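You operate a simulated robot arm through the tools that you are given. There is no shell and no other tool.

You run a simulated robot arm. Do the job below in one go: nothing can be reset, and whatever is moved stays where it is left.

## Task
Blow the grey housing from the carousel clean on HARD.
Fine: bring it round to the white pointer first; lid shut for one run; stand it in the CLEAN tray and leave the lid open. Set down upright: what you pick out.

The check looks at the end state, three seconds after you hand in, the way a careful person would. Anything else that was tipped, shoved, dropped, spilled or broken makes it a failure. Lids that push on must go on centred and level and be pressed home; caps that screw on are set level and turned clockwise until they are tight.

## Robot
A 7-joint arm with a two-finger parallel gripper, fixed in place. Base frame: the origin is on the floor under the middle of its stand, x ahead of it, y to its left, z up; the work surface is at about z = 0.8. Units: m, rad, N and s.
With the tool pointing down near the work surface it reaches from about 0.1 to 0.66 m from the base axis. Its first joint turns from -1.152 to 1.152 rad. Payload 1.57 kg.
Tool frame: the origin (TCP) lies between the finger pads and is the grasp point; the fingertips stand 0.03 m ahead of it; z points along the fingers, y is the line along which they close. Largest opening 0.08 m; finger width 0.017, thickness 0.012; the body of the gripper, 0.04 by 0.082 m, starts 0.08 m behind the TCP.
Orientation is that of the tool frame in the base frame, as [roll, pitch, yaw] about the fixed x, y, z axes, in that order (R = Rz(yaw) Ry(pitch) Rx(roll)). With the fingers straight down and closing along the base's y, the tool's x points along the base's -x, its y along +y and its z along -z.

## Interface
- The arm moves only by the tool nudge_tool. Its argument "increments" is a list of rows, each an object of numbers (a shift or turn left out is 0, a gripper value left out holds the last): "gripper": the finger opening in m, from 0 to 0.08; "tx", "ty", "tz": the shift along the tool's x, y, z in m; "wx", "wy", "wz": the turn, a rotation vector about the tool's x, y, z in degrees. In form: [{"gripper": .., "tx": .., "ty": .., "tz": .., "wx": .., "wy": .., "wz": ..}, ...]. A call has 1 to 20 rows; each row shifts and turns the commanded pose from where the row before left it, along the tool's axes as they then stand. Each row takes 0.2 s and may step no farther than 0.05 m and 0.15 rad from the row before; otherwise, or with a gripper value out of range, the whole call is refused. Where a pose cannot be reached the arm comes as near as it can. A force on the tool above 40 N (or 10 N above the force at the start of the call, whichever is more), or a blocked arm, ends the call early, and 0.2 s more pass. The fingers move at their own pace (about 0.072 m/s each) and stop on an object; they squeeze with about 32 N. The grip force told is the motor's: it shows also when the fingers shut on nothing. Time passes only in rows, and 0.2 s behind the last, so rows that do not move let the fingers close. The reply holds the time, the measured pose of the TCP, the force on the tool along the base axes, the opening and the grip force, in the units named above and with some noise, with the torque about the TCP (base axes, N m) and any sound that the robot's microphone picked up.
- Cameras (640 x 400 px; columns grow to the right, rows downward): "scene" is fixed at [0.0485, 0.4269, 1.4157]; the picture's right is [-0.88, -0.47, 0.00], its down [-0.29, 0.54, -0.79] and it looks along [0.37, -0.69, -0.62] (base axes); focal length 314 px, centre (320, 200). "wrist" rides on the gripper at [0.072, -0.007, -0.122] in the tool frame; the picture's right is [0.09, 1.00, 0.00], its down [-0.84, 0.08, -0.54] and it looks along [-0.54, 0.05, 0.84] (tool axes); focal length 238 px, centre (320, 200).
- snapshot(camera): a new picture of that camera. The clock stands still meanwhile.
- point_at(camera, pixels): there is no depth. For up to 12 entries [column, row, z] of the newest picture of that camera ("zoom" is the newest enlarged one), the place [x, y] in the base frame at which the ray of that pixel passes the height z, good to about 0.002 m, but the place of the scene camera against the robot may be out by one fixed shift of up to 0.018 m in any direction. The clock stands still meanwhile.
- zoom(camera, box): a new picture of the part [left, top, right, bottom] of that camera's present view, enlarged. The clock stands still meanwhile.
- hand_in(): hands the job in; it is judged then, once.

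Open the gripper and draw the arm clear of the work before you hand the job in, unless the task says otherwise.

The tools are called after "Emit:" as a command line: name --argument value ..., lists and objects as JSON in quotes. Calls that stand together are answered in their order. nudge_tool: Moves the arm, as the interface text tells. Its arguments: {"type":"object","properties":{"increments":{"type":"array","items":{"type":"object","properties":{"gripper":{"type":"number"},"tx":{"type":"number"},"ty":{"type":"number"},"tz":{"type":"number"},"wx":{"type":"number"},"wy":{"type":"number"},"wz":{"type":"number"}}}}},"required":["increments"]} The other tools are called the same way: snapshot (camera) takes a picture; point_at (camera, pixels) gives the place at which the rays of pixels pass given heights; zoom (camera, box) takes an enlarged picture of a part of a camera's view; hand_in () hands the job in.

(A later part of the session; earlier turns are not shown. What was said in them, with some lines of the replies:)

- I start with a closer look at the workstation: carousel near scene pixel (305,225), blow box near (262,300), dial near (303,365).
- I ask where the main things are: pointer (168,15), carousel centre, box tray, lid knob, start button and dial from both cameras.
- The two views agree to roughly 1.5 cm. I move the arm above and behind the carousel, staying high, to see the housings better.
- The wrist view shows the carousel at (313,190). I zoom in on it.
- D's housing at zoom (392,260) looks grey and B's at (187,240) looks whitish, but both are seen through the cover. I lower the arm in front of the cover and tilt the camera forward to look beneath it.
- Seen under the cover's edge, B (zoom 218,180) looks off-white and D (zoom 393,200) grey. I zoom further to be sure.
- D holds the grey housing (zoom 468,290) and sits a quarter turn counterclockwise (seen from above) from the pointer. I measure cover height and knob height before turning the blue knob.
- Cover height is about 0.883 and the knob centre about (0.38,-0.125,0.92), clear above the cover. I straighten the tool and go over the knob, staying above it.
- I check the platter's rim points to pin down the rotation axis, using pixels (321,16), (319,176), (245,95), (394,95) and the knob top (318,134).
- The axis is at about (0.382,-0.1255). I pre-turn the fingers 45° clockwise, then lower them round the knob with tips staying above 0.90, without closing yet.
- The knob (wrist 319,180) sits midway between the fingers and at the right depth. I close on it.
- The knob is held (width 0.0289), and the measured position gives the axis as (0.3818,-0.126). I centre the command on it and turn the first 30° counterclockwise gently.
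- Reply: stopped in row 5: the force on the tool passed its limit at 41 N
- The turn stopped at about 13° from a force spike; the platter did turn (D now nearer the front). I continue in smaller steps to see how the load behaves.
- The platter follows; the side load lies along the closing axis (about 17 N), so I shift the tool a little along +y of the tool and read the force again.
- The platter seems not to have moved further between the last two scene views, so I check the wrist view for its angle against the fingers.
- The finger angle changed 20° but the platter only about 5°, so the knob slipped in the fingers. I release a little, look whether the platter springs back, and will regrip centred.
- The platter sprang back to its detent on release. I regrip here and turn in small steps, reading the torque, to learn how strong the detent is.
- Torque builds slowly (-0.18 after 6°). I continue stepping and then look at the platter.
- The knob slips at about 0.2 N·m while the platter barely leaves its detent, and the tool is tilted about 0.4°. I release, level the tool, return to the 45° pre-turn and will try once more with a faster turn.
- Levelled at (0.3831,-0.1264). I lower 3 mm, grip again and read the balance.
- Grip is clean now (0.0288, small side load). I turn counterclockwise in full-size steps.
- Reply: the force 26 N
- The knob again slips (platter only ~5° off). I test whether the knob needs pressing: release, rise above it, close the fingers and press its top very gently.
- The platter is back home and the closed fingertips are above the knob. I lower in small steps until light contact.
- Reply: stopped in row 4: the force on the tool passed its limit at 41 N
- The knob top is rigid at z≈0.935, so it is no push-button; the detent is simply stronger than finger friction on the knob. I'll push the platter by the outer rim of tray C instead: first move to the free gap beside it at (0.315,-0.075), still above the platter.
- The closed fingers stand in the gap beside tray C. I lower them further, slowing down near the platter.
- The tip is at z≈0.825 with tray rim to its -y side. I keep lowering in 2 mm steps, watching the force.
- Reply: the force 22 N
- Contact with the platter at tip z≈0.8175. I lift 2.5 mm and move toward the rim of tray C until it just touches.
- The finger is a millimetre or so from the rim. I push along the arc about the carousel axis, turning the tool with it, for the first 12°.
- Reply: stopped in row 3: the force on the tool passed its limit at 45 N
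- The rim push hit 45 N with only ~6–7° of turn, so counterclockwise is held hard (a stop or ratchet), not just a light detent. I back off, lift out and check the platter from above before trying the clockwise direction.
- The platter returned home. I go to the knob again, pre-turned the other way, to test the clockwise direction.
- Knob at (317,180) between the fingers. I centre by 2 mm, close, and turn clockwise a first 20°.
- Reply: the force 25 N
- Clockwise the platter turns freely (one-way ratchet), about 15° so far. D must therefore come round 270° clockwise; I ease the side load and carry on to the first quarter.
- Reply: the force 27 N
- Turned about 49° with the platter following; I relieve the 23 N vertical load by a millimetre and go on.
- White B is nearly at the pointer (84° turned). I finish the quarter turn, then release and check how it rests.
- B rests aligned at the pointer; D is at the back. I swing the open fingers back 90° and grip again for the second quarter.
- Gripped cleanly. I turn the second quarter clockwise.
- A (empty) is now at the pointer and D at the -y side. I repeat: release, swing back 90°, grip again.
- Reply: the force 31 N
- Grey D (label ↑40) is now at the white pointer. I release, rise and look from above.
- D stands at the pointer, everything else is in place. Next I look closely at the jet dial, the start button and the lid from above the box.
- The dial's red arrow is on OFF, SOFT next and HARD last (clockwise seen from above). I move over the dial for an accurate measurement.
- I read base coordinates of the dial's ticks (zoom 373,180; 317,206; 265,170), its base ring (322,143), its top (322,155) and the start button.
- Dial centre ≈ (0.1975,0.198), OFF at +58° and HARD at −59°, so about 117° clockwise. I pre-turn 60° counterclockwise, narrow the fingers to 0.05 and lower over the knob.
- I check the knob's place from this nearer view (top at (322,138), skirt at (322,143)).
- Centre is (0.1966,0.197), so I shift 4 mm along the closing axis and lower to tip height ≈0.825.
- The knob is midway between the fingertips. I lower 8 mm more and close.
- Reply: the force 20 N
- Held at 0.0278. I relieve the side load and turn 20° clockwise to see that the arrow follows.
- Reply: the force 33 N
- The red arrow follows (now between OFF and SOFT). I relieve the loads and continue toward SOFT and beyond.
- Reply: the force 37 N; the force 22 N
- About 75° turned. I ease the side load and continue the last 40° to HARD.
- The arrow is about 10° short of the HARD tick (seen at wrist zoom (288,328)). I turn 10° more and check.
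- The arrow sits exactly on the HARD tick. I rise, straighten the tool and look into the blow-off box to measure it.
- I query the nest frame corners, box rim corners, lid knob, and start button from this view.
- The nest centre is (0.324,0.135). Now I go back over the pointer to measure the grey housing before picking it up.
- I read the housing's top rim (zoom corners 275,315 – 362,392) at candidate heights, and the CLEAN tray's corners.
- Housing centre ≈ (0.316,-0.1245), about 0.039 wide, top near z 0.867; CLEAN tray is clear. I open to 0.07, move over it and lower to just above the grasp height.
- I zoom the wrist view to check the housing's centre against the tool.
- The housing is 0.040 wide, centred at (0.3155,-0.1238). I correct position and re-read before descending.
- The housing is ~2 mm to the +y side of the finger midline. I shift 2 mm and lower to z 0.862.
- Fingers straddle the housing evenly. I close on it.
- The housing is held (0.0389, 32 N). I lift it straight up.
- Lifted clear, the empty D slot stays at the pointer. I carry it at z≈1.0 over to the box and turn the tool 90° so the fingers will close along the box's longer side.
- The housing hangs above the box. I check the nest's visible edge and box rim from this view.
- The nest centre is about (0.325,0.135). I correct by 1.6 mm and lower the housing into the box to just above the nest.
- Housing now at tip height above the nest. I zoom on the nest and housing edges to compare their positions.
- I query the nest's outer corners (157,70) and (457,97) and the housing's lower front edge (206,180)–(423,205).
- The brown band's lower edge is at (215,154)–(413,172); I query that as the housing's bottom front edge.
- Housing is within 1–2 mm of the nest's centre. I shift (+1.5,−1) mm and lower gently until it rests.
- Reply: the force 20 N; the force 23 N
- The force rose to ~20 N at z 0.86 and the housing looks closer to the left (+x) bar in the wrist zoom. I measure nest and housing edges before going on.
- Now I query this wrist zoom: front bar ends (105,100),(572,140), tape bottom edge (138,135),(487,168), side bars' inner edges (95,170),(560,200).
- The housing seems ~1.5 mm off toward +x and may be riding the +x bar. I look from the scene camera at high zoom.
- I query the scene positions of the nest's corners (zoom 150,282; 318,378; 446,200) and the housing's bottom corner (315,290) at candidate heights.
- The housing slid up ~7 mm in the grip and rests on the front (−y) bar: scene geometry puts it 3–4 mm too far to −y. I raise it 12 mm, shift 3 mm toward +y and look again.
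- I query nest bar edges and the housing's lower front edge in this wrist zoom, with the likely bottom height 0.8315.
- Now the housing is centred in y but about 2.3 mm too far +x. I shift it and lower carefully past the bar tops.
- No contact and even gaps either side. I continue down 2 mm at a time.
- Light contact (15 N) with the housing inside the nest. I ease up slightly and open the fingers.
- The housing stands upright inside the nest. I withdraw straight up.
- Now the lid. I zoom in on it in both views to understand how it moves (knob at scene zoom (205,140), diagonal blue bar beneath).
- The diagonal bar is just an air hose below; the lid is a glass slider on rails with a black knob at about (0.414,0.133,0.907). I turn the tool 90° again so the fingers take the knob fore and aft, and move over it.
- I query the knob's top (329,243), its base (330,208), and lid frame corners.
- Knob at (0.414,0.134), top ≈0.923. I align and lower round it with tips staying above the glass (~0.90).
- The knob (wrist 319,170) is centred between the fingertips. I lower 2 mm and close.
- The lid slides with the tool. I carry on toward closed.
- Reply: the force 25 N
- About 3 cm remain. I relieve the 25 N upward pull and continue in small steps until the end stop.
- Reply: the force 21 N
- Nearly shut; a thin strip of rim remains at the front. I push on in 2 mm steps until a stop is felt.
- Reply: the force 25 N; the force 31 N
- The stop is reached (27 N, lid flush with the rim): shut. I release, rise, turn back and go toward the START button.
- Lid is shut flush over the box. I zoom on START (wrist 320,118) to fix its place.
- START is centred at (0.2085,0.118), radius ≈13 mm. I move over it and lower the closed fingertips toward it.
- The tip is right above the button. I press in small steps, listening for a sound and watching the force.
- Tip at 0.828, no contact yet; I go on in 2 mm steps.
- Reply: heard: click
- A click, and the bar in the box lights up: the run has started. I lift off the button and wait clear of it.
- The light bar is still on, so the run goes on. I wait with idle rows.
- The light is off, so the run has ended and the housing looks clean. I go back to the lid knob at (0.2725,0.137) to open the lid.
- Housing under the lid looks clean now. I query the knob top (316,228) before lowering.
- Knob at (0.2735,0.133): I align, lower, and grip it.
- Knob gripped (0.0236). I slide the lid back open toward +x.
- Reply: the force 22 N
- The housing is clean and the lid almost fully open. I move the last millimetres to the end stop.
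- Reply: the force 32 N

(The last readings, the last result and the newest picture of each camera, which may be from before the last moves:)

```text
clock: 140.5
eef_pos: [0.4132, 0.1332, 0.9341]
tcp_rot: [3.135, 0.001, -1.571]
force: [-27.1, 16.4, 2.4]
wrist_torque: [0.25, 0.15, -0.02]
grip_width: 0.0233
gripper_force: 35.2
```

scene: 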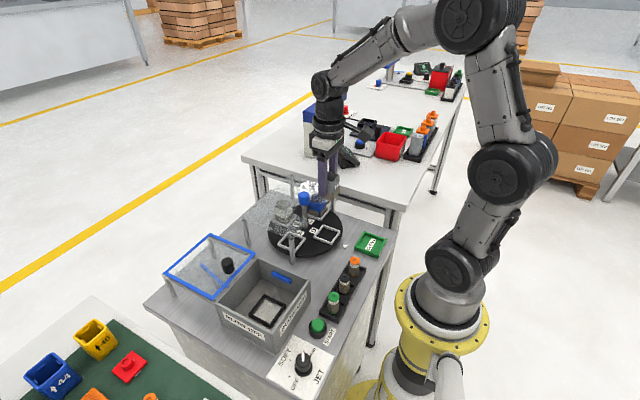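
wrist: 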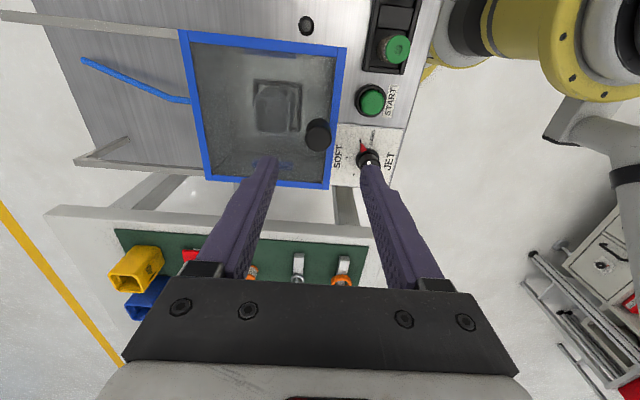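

The stop is felt (−27 N): fully open. I ease, release the knob, rise, and move over the housing in the box.

Emit:
nudge_tool --increments '[{"ty": 0.0015}, {"gripper": 0.056}, {}, {"tz": -0.035}, {"tz": -0.035}, {"ty": 0.044}, {"ty": 0.044, "gripper": 0.07}, {}]'

Emit:
snapshot --camera "wrist"

Emit:
zoom --camera "wrist" --box '[240, 60, 400, 200]'

Emit:
zoom --camera "scene" --box '[160, 210, 330, 340]'

```text
clock: 142.3
eef_pos: [0.3255, 0.1326, 1.0048]
tcp_rot: [-3.14, 0.001, -1.573]
force: [0.4, -0.4, 0.0]
wrist_torque: [0.05, 0.0, 0.04]
grip_width: 0.07
gripper_force: 0.0
```

```text
taken
```

wrist: 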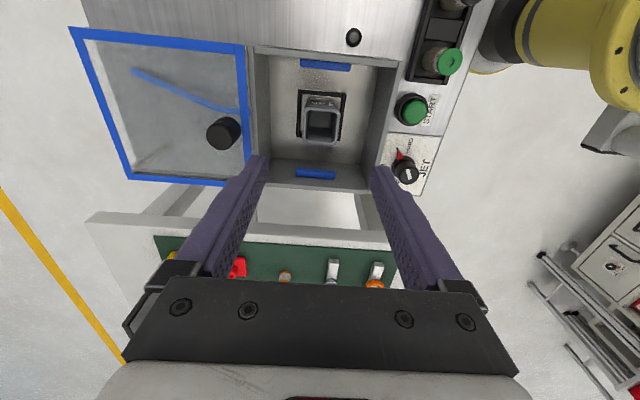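

```text
2.86 times, centred on (320, 130) of wrist
```

zoom: 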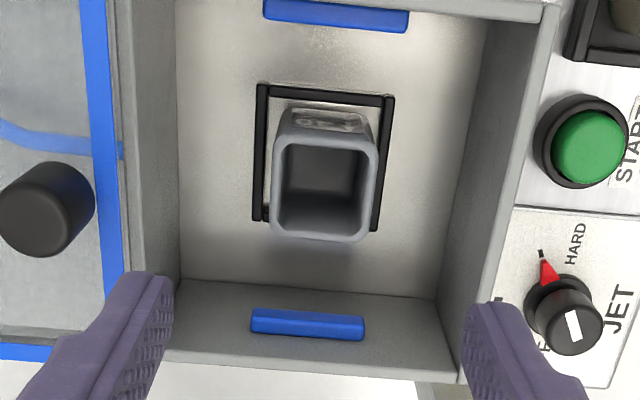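

```text
3.08 times, centred on (245, 275) of scene
```

zoom: 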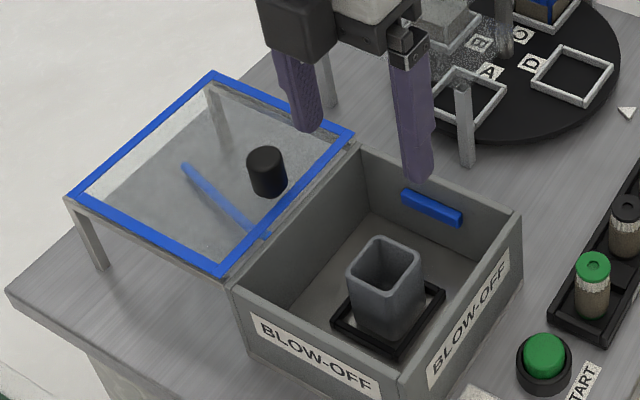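

Lid open, housing clean and upright. I query its top rim corners (277,137),(378,150),(368,243),(272,230).

Emit:
point_at --camera "zoom" --pixels '[[277, 137, 0.858], [378, 150, 0.858], [368, 243, 0.858], [272, 230, 0.858], [324, 190, 0.858], [257, 86, 0.815], [394, 98, 0.815], [255, 220, 0.815]]'

```text
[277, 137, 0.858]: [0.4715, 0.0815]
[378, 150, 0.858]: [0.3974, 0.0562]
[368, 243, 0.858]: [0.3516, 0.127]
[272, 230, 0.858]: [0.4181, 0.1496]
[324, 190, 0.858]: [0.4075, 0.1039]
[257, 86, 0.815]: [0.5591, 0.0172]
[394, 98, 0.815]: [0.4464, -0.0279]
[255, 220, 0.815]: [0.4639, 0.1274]
```

That query hit the scene zoom; I repeat it on the wrist picture with converted pixels.

Emit:
point_at --camera "wrist" --pixels '[[304.9, 108, 0.858], [340.3, 112.5, 0.858], [336.8, 145, 0.858], [303.2, 140.5, 0.858], [321.4, 126.5, 0.858], [298, 90.1, 0.815], [345.9, 94.3, 0.815]]'

```text
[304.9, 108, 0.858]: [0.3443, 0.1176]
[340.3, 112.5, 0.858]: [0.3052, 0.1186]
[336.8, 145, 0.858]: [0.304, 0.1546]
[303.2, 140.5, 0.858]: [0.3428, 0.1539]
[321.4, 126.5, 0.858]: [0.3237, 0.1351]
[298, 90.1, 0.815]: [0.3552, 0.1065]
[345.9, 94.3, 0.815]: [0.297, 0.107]
```

Housing centre ≈ (0.324,0.136). I align and lower the open fingers around it to z 0.90 first.

Emit:
nudge_tool --increments '[{"tx": -0.003, "ty": 0.001}, {"tz": 0.035}, {"tz": 0.035}, {"tz": 0.03}, {}]'

Emit:
zoom --camera "wrist" --box '[240, 80, 400, 220]'

```text
clock: 143.5
eef_pos: [0.3262, 0.135, 0.9041]
tcp_rot: [-3.14, 0.0, -1.572]
force: [-0.6, 0.1, 0.3]
wrist_torque: [0.0, -0.03, -0.02]
grip_width: 0.0699
gripper_force: 0.0
```

```text
2.86 times, centred on (320, 150) of wrist
```

zoom: 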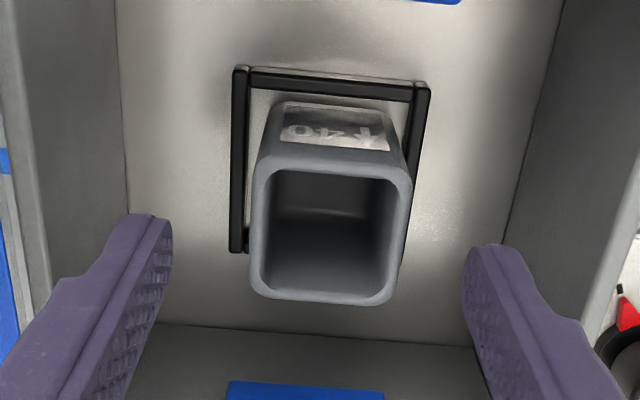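

The housing sits ~3 mm toward −x of the finger midline. I correct and lower to grasp height 0.856.

Emit:
nudge_tool --increments '[{"tx": 0.001, "ty": 0.003}, {"tz": 0.025}, {"tz": 0.015}, {"tz": 0.008}, {}]'

Emit:
zoom --camera "wrist" --box '[240, 80, 400, 220]'

Emit:
zoom --camera "scene" --box '[230, 260, 310, 330]'

```text
clock: 144.7
eef_pos: [0.3223, 0.1342, 0.8549]
tcp_rot: [-3.141, 0.001, -1.574]
force: [0.0, -0.6, -0.5]
wrist_torque: [0.01, 0.04, -0.03]
grip_width: 0.0703
gripper_force: 0.0
```

```text
2.86 times, centred on (320, 150) of wrist
```

zoom: 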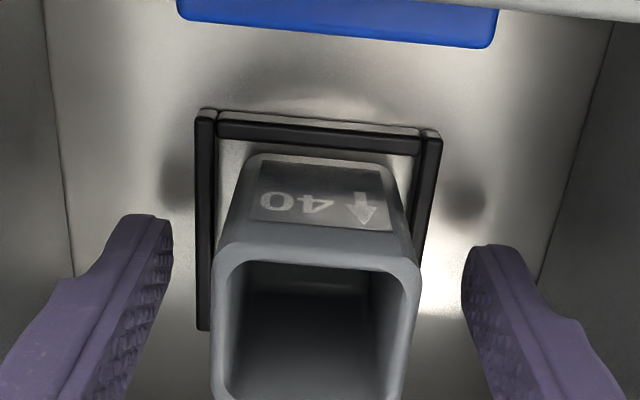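

```text
5.71 times, centred on (270, 295) of scene
```

zoom: 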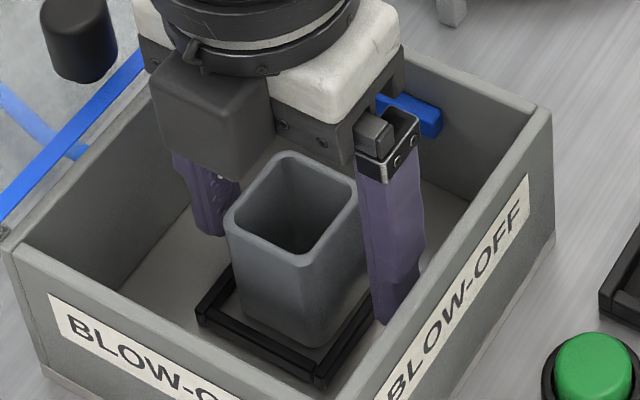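

Now evenly between the fingers. I close on the housing.

Emit:
nudge_tool --increments '[{"gripper": 0.03}, {}, {}, {}]'

Emit:
nudge_tool --increments '[{"tz": -0.006}, {"tz": -0.015}, {"tz": -0.03}, {"tz": -0.035}, {"tz": -0.035}, {"tz": -0.03}, {}]'

Emit:
zoom --camera "scene" --box '[180, 180, 340, 340]'

Emit:
snapshot --camera "wrist"

```text
clock: 145.7
eef_pos: [0.3225, 0.1342, 0.8556]
tcp_rot: [-3.14, 0.001, -1.572]
force: [-0.1, -0.1, 0.0]
wrist_torque: [-0.02, -0.03, 0.0]
grip_width: 0.0389
gripper_force: 31.8
```

```text
clock: 147.3
eef_pos: [0.3233, 0.1347, 1.0066]
tcp_rot: [-3.141, 0.002, -1.573]
force: [0.5, -0.2, -0.3]
wrist_torque: [-0.02, 0.02, 0.0]
grip_width: 0.0394
gripper_force: 31.8
```

```text
2.50 times, centred on (260, 260) of scene
```

zoom: 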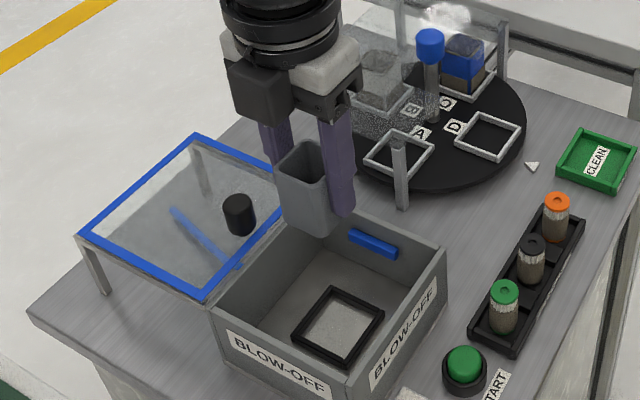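

```text
taken
```

wrist: 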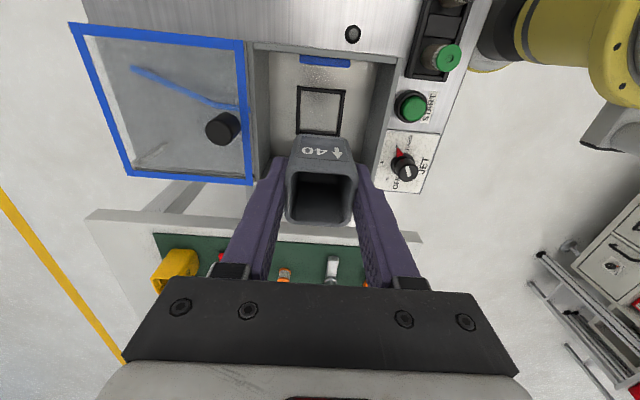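

I hold the clean housing above the box. I turn the tool back and carry it at z≈1.0 toward the CLEAN tray, stopping short for a look.

Emit:
nudge_tool --increments '[{"wz": 7.5}, {"wz": 7.5}, {"wz": 7.5}, {"wz": 7.5}, {"wz": 7.5}, {"wz": 7.5}, {"wz": 7.5}, {"wz": 7.5}, {"wz": 7.5}, {"wz": 7.5}, {"wz": 7.5}, {"wz": 7.5}, {}]'

Emit:
nudge_tool --increments '[{"tx": 0.0154, "ty": -0.0369}, {"tx": 0.0154, "ty": -0.0369}, {"tx": 0.0154, "ty": -0.0369}, {"tx": 0.0154, "ty": -0.0369}, {"tx": 0.0154, "ty": -0.0369}, {"tx": 0.0154, "ty": -0.0369}, {"tx": 0.0154, "ty": -0.0369}, {"tx": 0.0154, "ty": -0.0369}, {}]'

Emit:
snapshot --camera "wrist"

Emit:
snapshot --camera "scene"

```text
clock: 150.1
eef_pos: [0.3224, 0.1346, 1.0069]
tcp_rot: [3.14, 0.001, 3.139]
force: [0.1, -0.2, -0.7]
wrist_torque: [0.01, 0.01, -0.01]
grip_width: 0.0392
gripper_force: 32.0
```

```text
clock: 152.1
eef_pos: [0.1982, -0.1628, 1.0059]
tcp_rot: [3.14, 0.003, 3.14]
force: [0.0, 0.1, 0.0]
wrist_torque: [0.02, -0.02, 0.02]
grip_width: 0.0393
gripper_force: 31.8
```

```text
taken
```

wrist: 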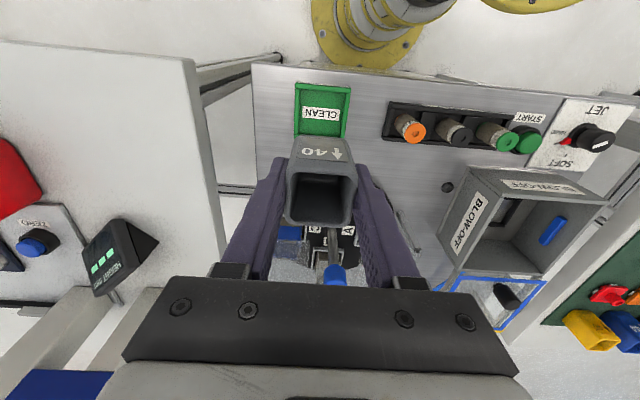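

```text
taken
```

scene: 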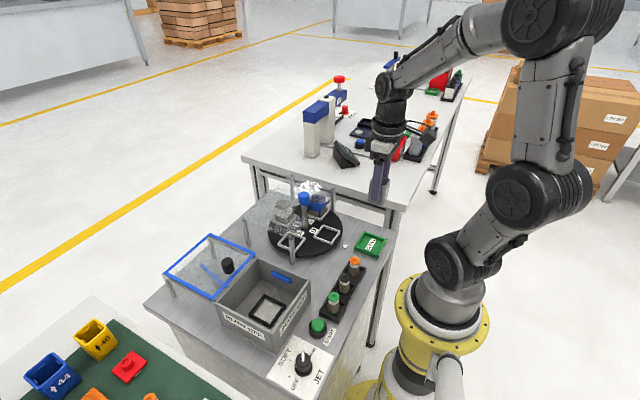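

The tray is partly visible at wrist (322,110). I zoom to measure it.

Emit:
zoom --camera "wrist" --box '[270, 60, 390, 170]'

```text
3.64 times, centred on (330, 115) of wrist
```

zoom: 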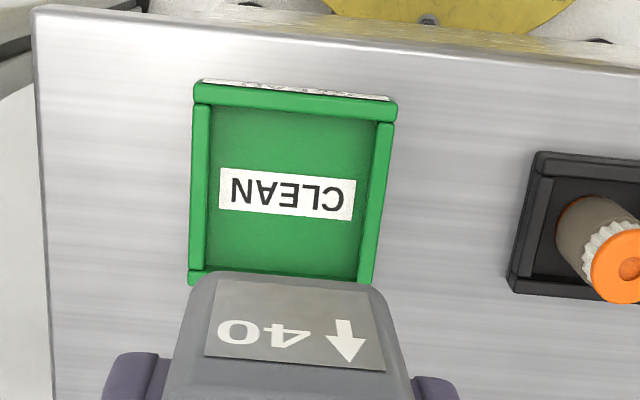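

Emit:
point_at --camera "zoom" --pixels '[[195, 85, 0.812], [397, 104, 0.812], [190, 276, 0.812], [374, 288, 0.812], [210, 108, 0.804], [376, 122, 0.804], [203, 271, 0.804], [360, 280, 0.804]]'

Emit:
zoom --camera "scene" --box '[335, 215, 405, 275]'

```text
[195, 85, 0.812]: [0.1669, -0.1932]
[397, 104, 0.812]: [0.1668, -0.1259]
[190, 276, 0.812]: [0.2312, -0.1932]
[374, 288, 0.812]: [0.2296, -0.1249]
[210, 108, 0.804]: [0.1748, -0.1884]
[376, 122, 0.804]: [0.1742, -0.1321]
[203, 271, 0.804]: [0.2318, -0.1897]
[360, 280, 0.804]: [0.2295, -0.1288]
```

```text
6.67 times, centred on (370, 245) of scene
```

zoom: 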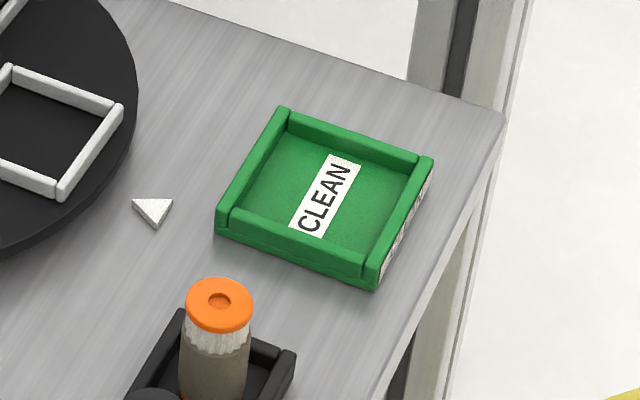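

Tray centre ≈ (0.200,-0.1595), inner ~0.056. I align and lower to about 3 cm above the tray floor.

Emit:
nudge_tool --increments '[{"tx": -0.0015, "ty": 0.003}, {"tz": 0.035}, {"tz": 0.035}, {"tz": 0.035}, {"tz": 0.015}, {}]'

Emit:
snapshot --camera "wrist"

Emit:
zoom --camera "wrist" --box '[240, 60, 400, 200]'

Emit:
zoom --camera "scene" --box '[325, 195, 415, 275]'

```text
clock: 153.5
eef_pos: [0.2021, -0.1557, 0.8869]
tcp_rot: [3.139, 0.002, 3.139]
force: [0.2, -0.3, -0.6]
wrist_torque: [0.0, -0.01, 0.02]
grip_width: 0.0389
gripper_force: 32.0
```

```text
taken
```

wrist: 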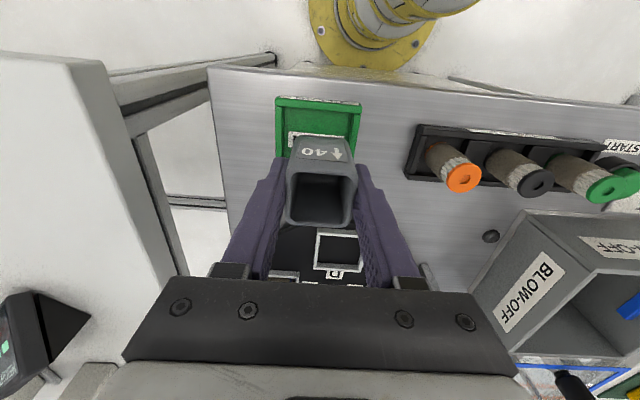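

```text
2.86 times, centred on (320, 130) of wrist
```

zoom: 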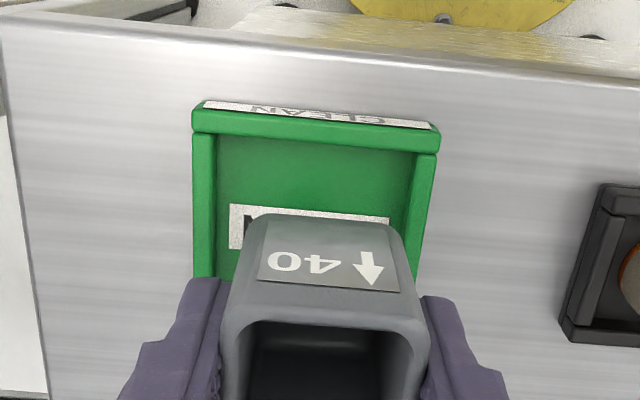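

```text
5.00 times, centred on (370, 235) of scene
```

zoom: 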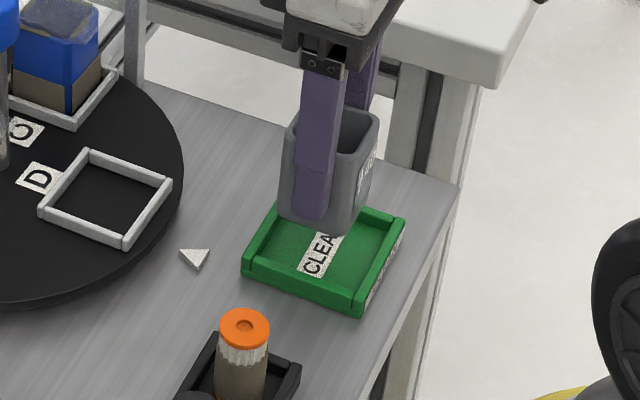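

I check the tray rim and the housing's bottom front edge in the wrist picture (rim (275.5,105.5)–(362,112.5), housing (295,139)–(348.5,141)).

Emit:
point_at --camera "wrist" --pixels '[[275.5, 105.5, 0.812], [362, 112.5, 0.812], [282, 113, 0.812], [353, 119, 0.812], [294.8, 138, 0.841], [348.7, 141, 0.841], [285, 163, 0.887], [358, 168, 0.887]]'

Emit:
nudge_tool --increments '[{}]'

```text
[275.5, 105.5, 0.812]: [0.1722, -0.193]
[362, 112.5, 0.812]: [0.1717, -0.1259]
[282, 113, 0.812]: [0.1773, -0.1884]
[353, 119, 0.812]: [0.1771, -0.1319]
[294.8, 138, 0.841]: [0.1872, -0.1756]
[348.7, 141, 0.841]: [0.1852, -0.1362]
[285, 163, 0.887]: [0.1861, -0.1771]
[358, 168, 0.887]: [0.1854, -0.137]
```

```text
clock: 153.9
eef_pos: [0.202, -0.1554, 0.8872]
tcp_rot: [3.139, 0.003, 3.141]
force: [-0.6, 1.0, -0.6]
wrist_torque: [0.01, 0.0, -0.02]
grip_width: 0.0392
gripper_force: 31.7
```

Housing is ~3 mm off toward +x and +y of the tray's centre. I shift (−3,−3) mm and lower gently.

Emit:
nudge_tool --increments '[{"tx": 0.003, "ty": -0.0033}, {"tz": 0.015}, {"tz": 0.01}, {"tz": 0.005}, {}]'

Emit:
zoom --camera "scene" --box '[325, 195, 415, 275]'

Emit:
zoom --camera "wrist" --box '[240, 60, 400, 200]'

```text
clock: 155.1
eef_pos: [0.1982, -0.1608, 0.8562]
tcp_rot: [3.14, 0.002, 3.14]
force: [-0.5, 0.0, -0.7]
wrist_torque: [0.0, 0.0, -0.01]
grip_width: 0.0392
gripper_force: 32.0
```

```text
5.00 times, centred on (370, 235) of scene
```

zoom: 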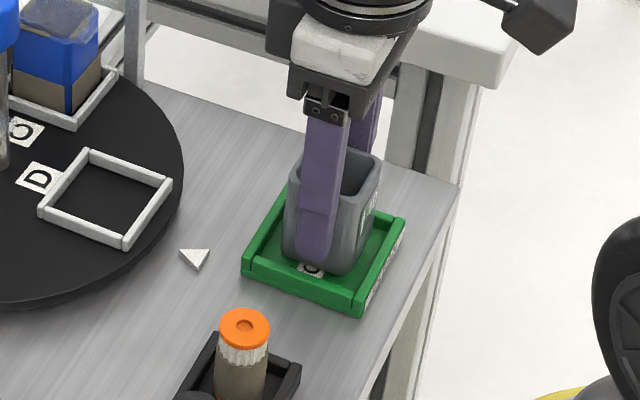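

```text
2.86 times, centred on (320, 130) of wrist
```

zoom: 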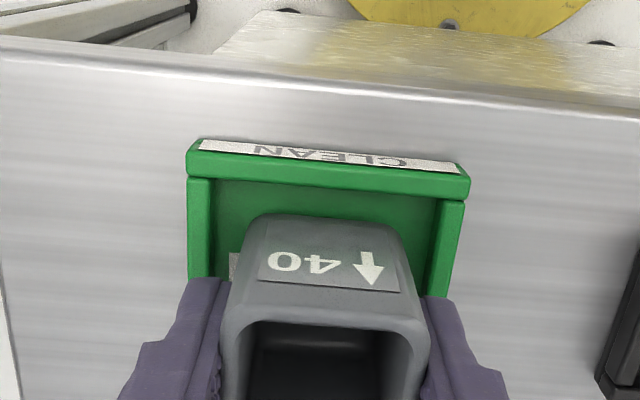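

The housing is centred in the tray (wrist zoom 248–400 within 215–438). I lower in small steps until it touches.

Emit:
nudge_tool --increments '[{"tz": 0.002}, {"tz": 0.0015}, {}]'

Emit:
nudge_tool --increments '[{"tz": 0.0015}, {}]'

Emit:
nudge_tool --increments '[{"tz": 0.001}, {}]'

```text
clock: 155.9
eef_pos: [0.1989, -0.1593, 0.8535]
tcp_rot: [3.141, 0.0, 3.139]
force: [-1.6, 0.1, 3.4]
wrist_torque: [-0.06, 0.06, -0.01]
grip_width: 0.0391
gripper_force: 32.0
```

```text
clock: 156.5
eef_pos: [0.1994, -0.1599, 0.8529]
tcp_rot: [-3.14, 0.005, 3.14]
force: [-2.7, -0.4, 22.1]
wrist_torque: [0.04, 0.08, 0.01]
grip_width: 0.039
gripper_force: 31.7
```

```text
clock: 157.1
eef_pos: [0.199, -0.1591, 0.8498]
tcp_rot: [3.141, 0.004, 3.14]
force: [1.0, 1.0, 22.8]
wrist_torque: [0.08, -0.08, -0.01]
grip_width: 0.0392
gripper_force: 31.9
```

It is down on the tray floor (contact force 22 N). I ease the load and open slowly.

Emit:
nudge_tool --increments '[{"tz": -0.001}, {"gripper": 0.042}, {"gripper": 0.05}, {"gripper": 0.06}, {}]'

Emit:
zoom --camera "scene" --box '[325, 195, 415, 275]'

Emit:
zoom --camera "wrist" --box '[240, 60, 400, 220]'

```text
clock: 158.3
eef_pos: [0.1983, -0.1601, 0.8505]
tcp_rot: [3.139, 0.003, 3.139]
force: [-0.7, -0.6, 0.5]
wrist_torque: [-0.03, -0.04, 0.0]
grip_width: 0.0599
gripper_force: 0.1
```

```text
5.00 times, centred on (370, 235) of scene
```

zoom: 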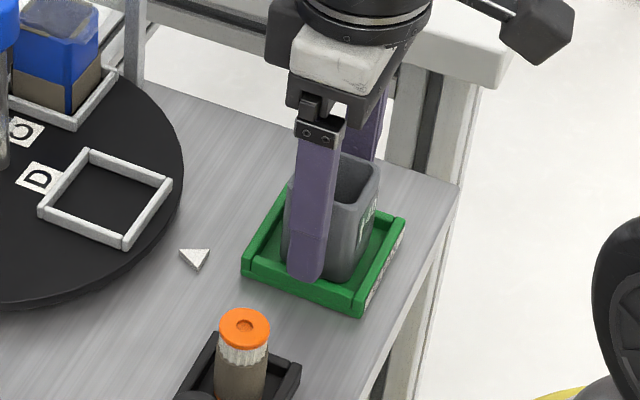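

```text
2.50 times, centred on (320, 140) of wrist
```

zoom: 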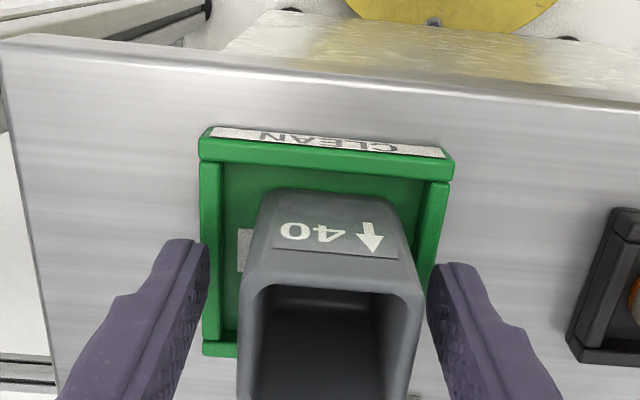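

It stands upright in the CLEAN tray. I open wider and withdraw straight up, then look everything over.

Emit:
nudge_tool --increments '[{"gripper": 0.075}, {}, {"tz": -0.015}, {"tz": -0.03}, {"tz": -0.035}, {"tz": -0.04}, {"tz": -0.04}, {"tz": -0.04}, {"tx": -0.03}, {"tx": -0.03}, {}]'

Emit:
snapshot --camera "wrist"

Emit:
snapshot --camera "scene"

Emit:
zoom --camera "scene" --box '[260, 170, 410, 280]'

Emit:
zoom --camera "scene" --box '[160, 220, 350, 390]'

```text
clock: 160.7
eef_pos: [0.2553, -0.1626, 1.0482]
tcp_rot: [3.139, 0.002, 3.141]
force: [-0.5, 0.0, -0.8]
wrist_torque: [-0.01, 0.04, -0.01]
grip_width: 0.0751
gripper_force: 0.0
```

```text
taken
```

wrist: 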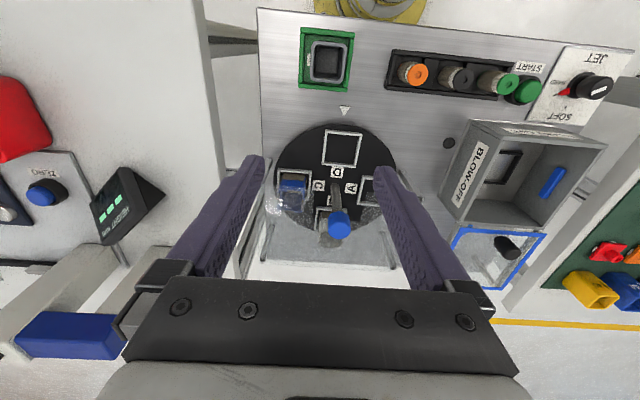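

```text
taken
```

scene: 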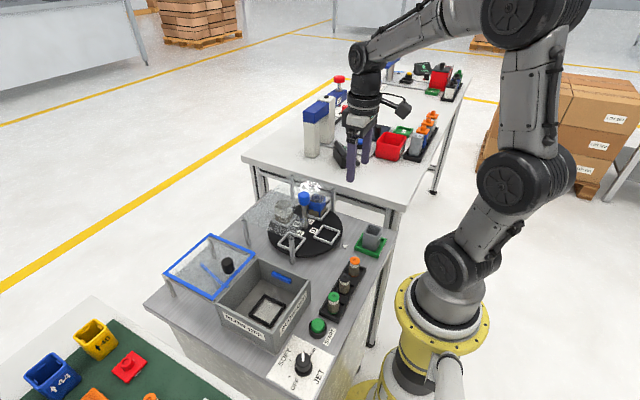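

```text
3.64 times, centred on (335, 225) of scene
```

zoom: 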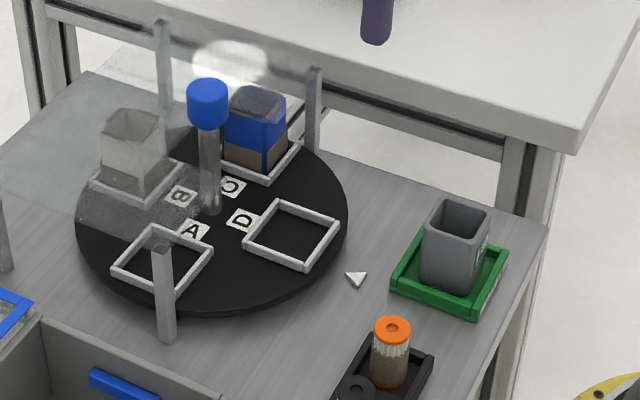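

```text
2.35 times, centred on (255, 305) of scene
```

zoom: 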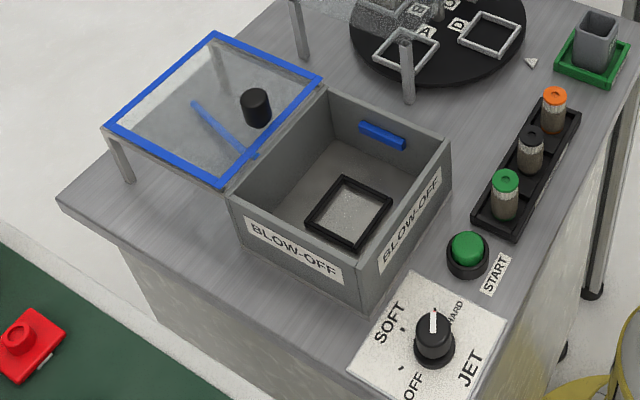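

Everything looks right: housing clean in the CLEAN tray, lid open, dial on HARD. I take one close look at the housing and the carousel before handing in.

Emit:
zoom --camera "wrist" --box '[270, 10, 400, 110]'

Emit:
zoom --camera "wrist" --box '[250, 110, 420, 260]'

Emit:
zoom --camera "scene" --box '[345, 215, 400, 265]'

```text
4.00 times, centred on (335, 60) of wrist
```

zoom: 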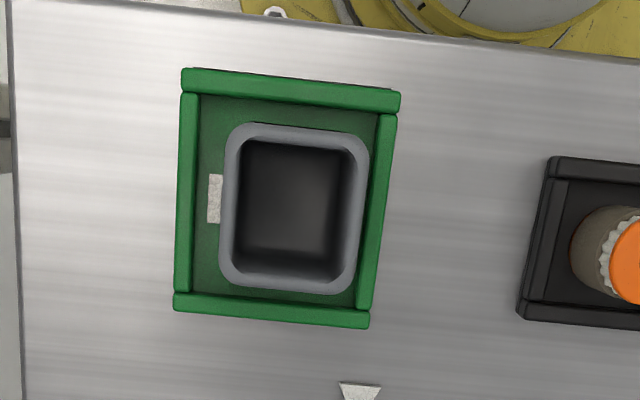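

```text
2.67 times, centred on (335, 185) of wrist
```

zoom: 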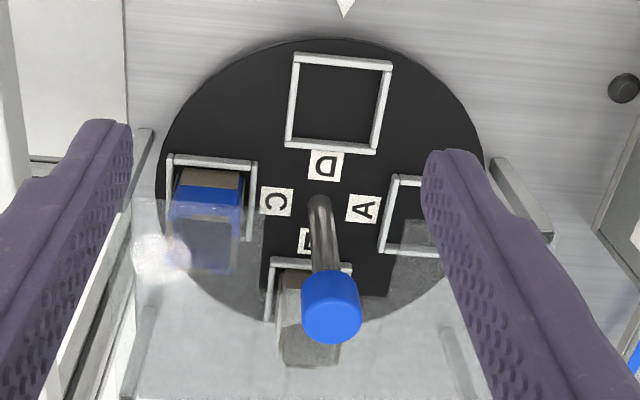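

```text
8.00 times, centred on (372, 240) of scene
```

zoom: 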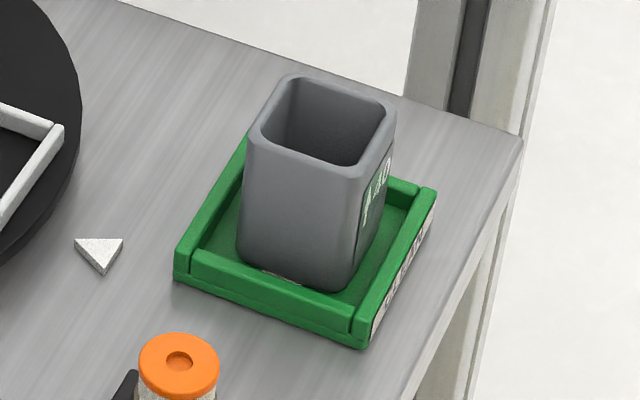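

The housing stands flat and upright inside the tray, clean. I draw the arm a little higher, clear of everything, then hand in.

Emit:
nudge_tool --increments '[{"tz": -0.04, "gripper": 0.08}, {"tz": -0.04}, {"tz": -0.04}, {}, {}]'

Emit:
snapshot --camera "scene"

```text
clock: 161.9
eef_pos: [0.2568, -0.1598, 1.1681]
tcp_rot: [3.14, 0.002, 3.14]
force: [0.5, 0.1, -0.2]
wrist_torque: [-0.01, 0.0, -0.01]
grip_width: 0.0799
gripper_force: 0.1
```

```text
taken
```

scene: 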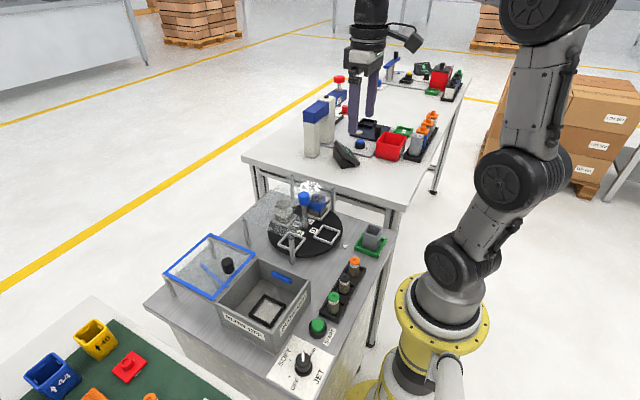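

The arm is clear, the lid is open and the clean grey housing stands in the CLEAN tray at scene (372,238). I hand the job in.

Emit:
hand_in

```text
The job is handed in.
```

The grey housing has been blown clean on HARD and is standing upright in the CLEAN tray. I've handed the job in.

- **Carousel:** The grey housing was in slot D. It would not turn counterclockwise, so I brought it round clockwise to the white pointer. Before I realised that, I forced it the wrong way a few times and pushed on tray C's rim. It sprang back each time and nothing was displaced.
- **Blow-off:** I turned the dial from OFF to HARD, set the housing in the box, slid the lid shut and pressed START once. The light came on and went off by itself, and the brown dirt was gone from the housing.
- **Seating the housing:** On the first try it landed on the edge of the box's holder and slipped slightly in the grip. I lifted it, re-centred it and set it down properly.
- **End state:** The lid is fully open, and the dial is still on HARD. The white and blue housings are upright in their carousel slots, and the arm is clear with the gripper open.
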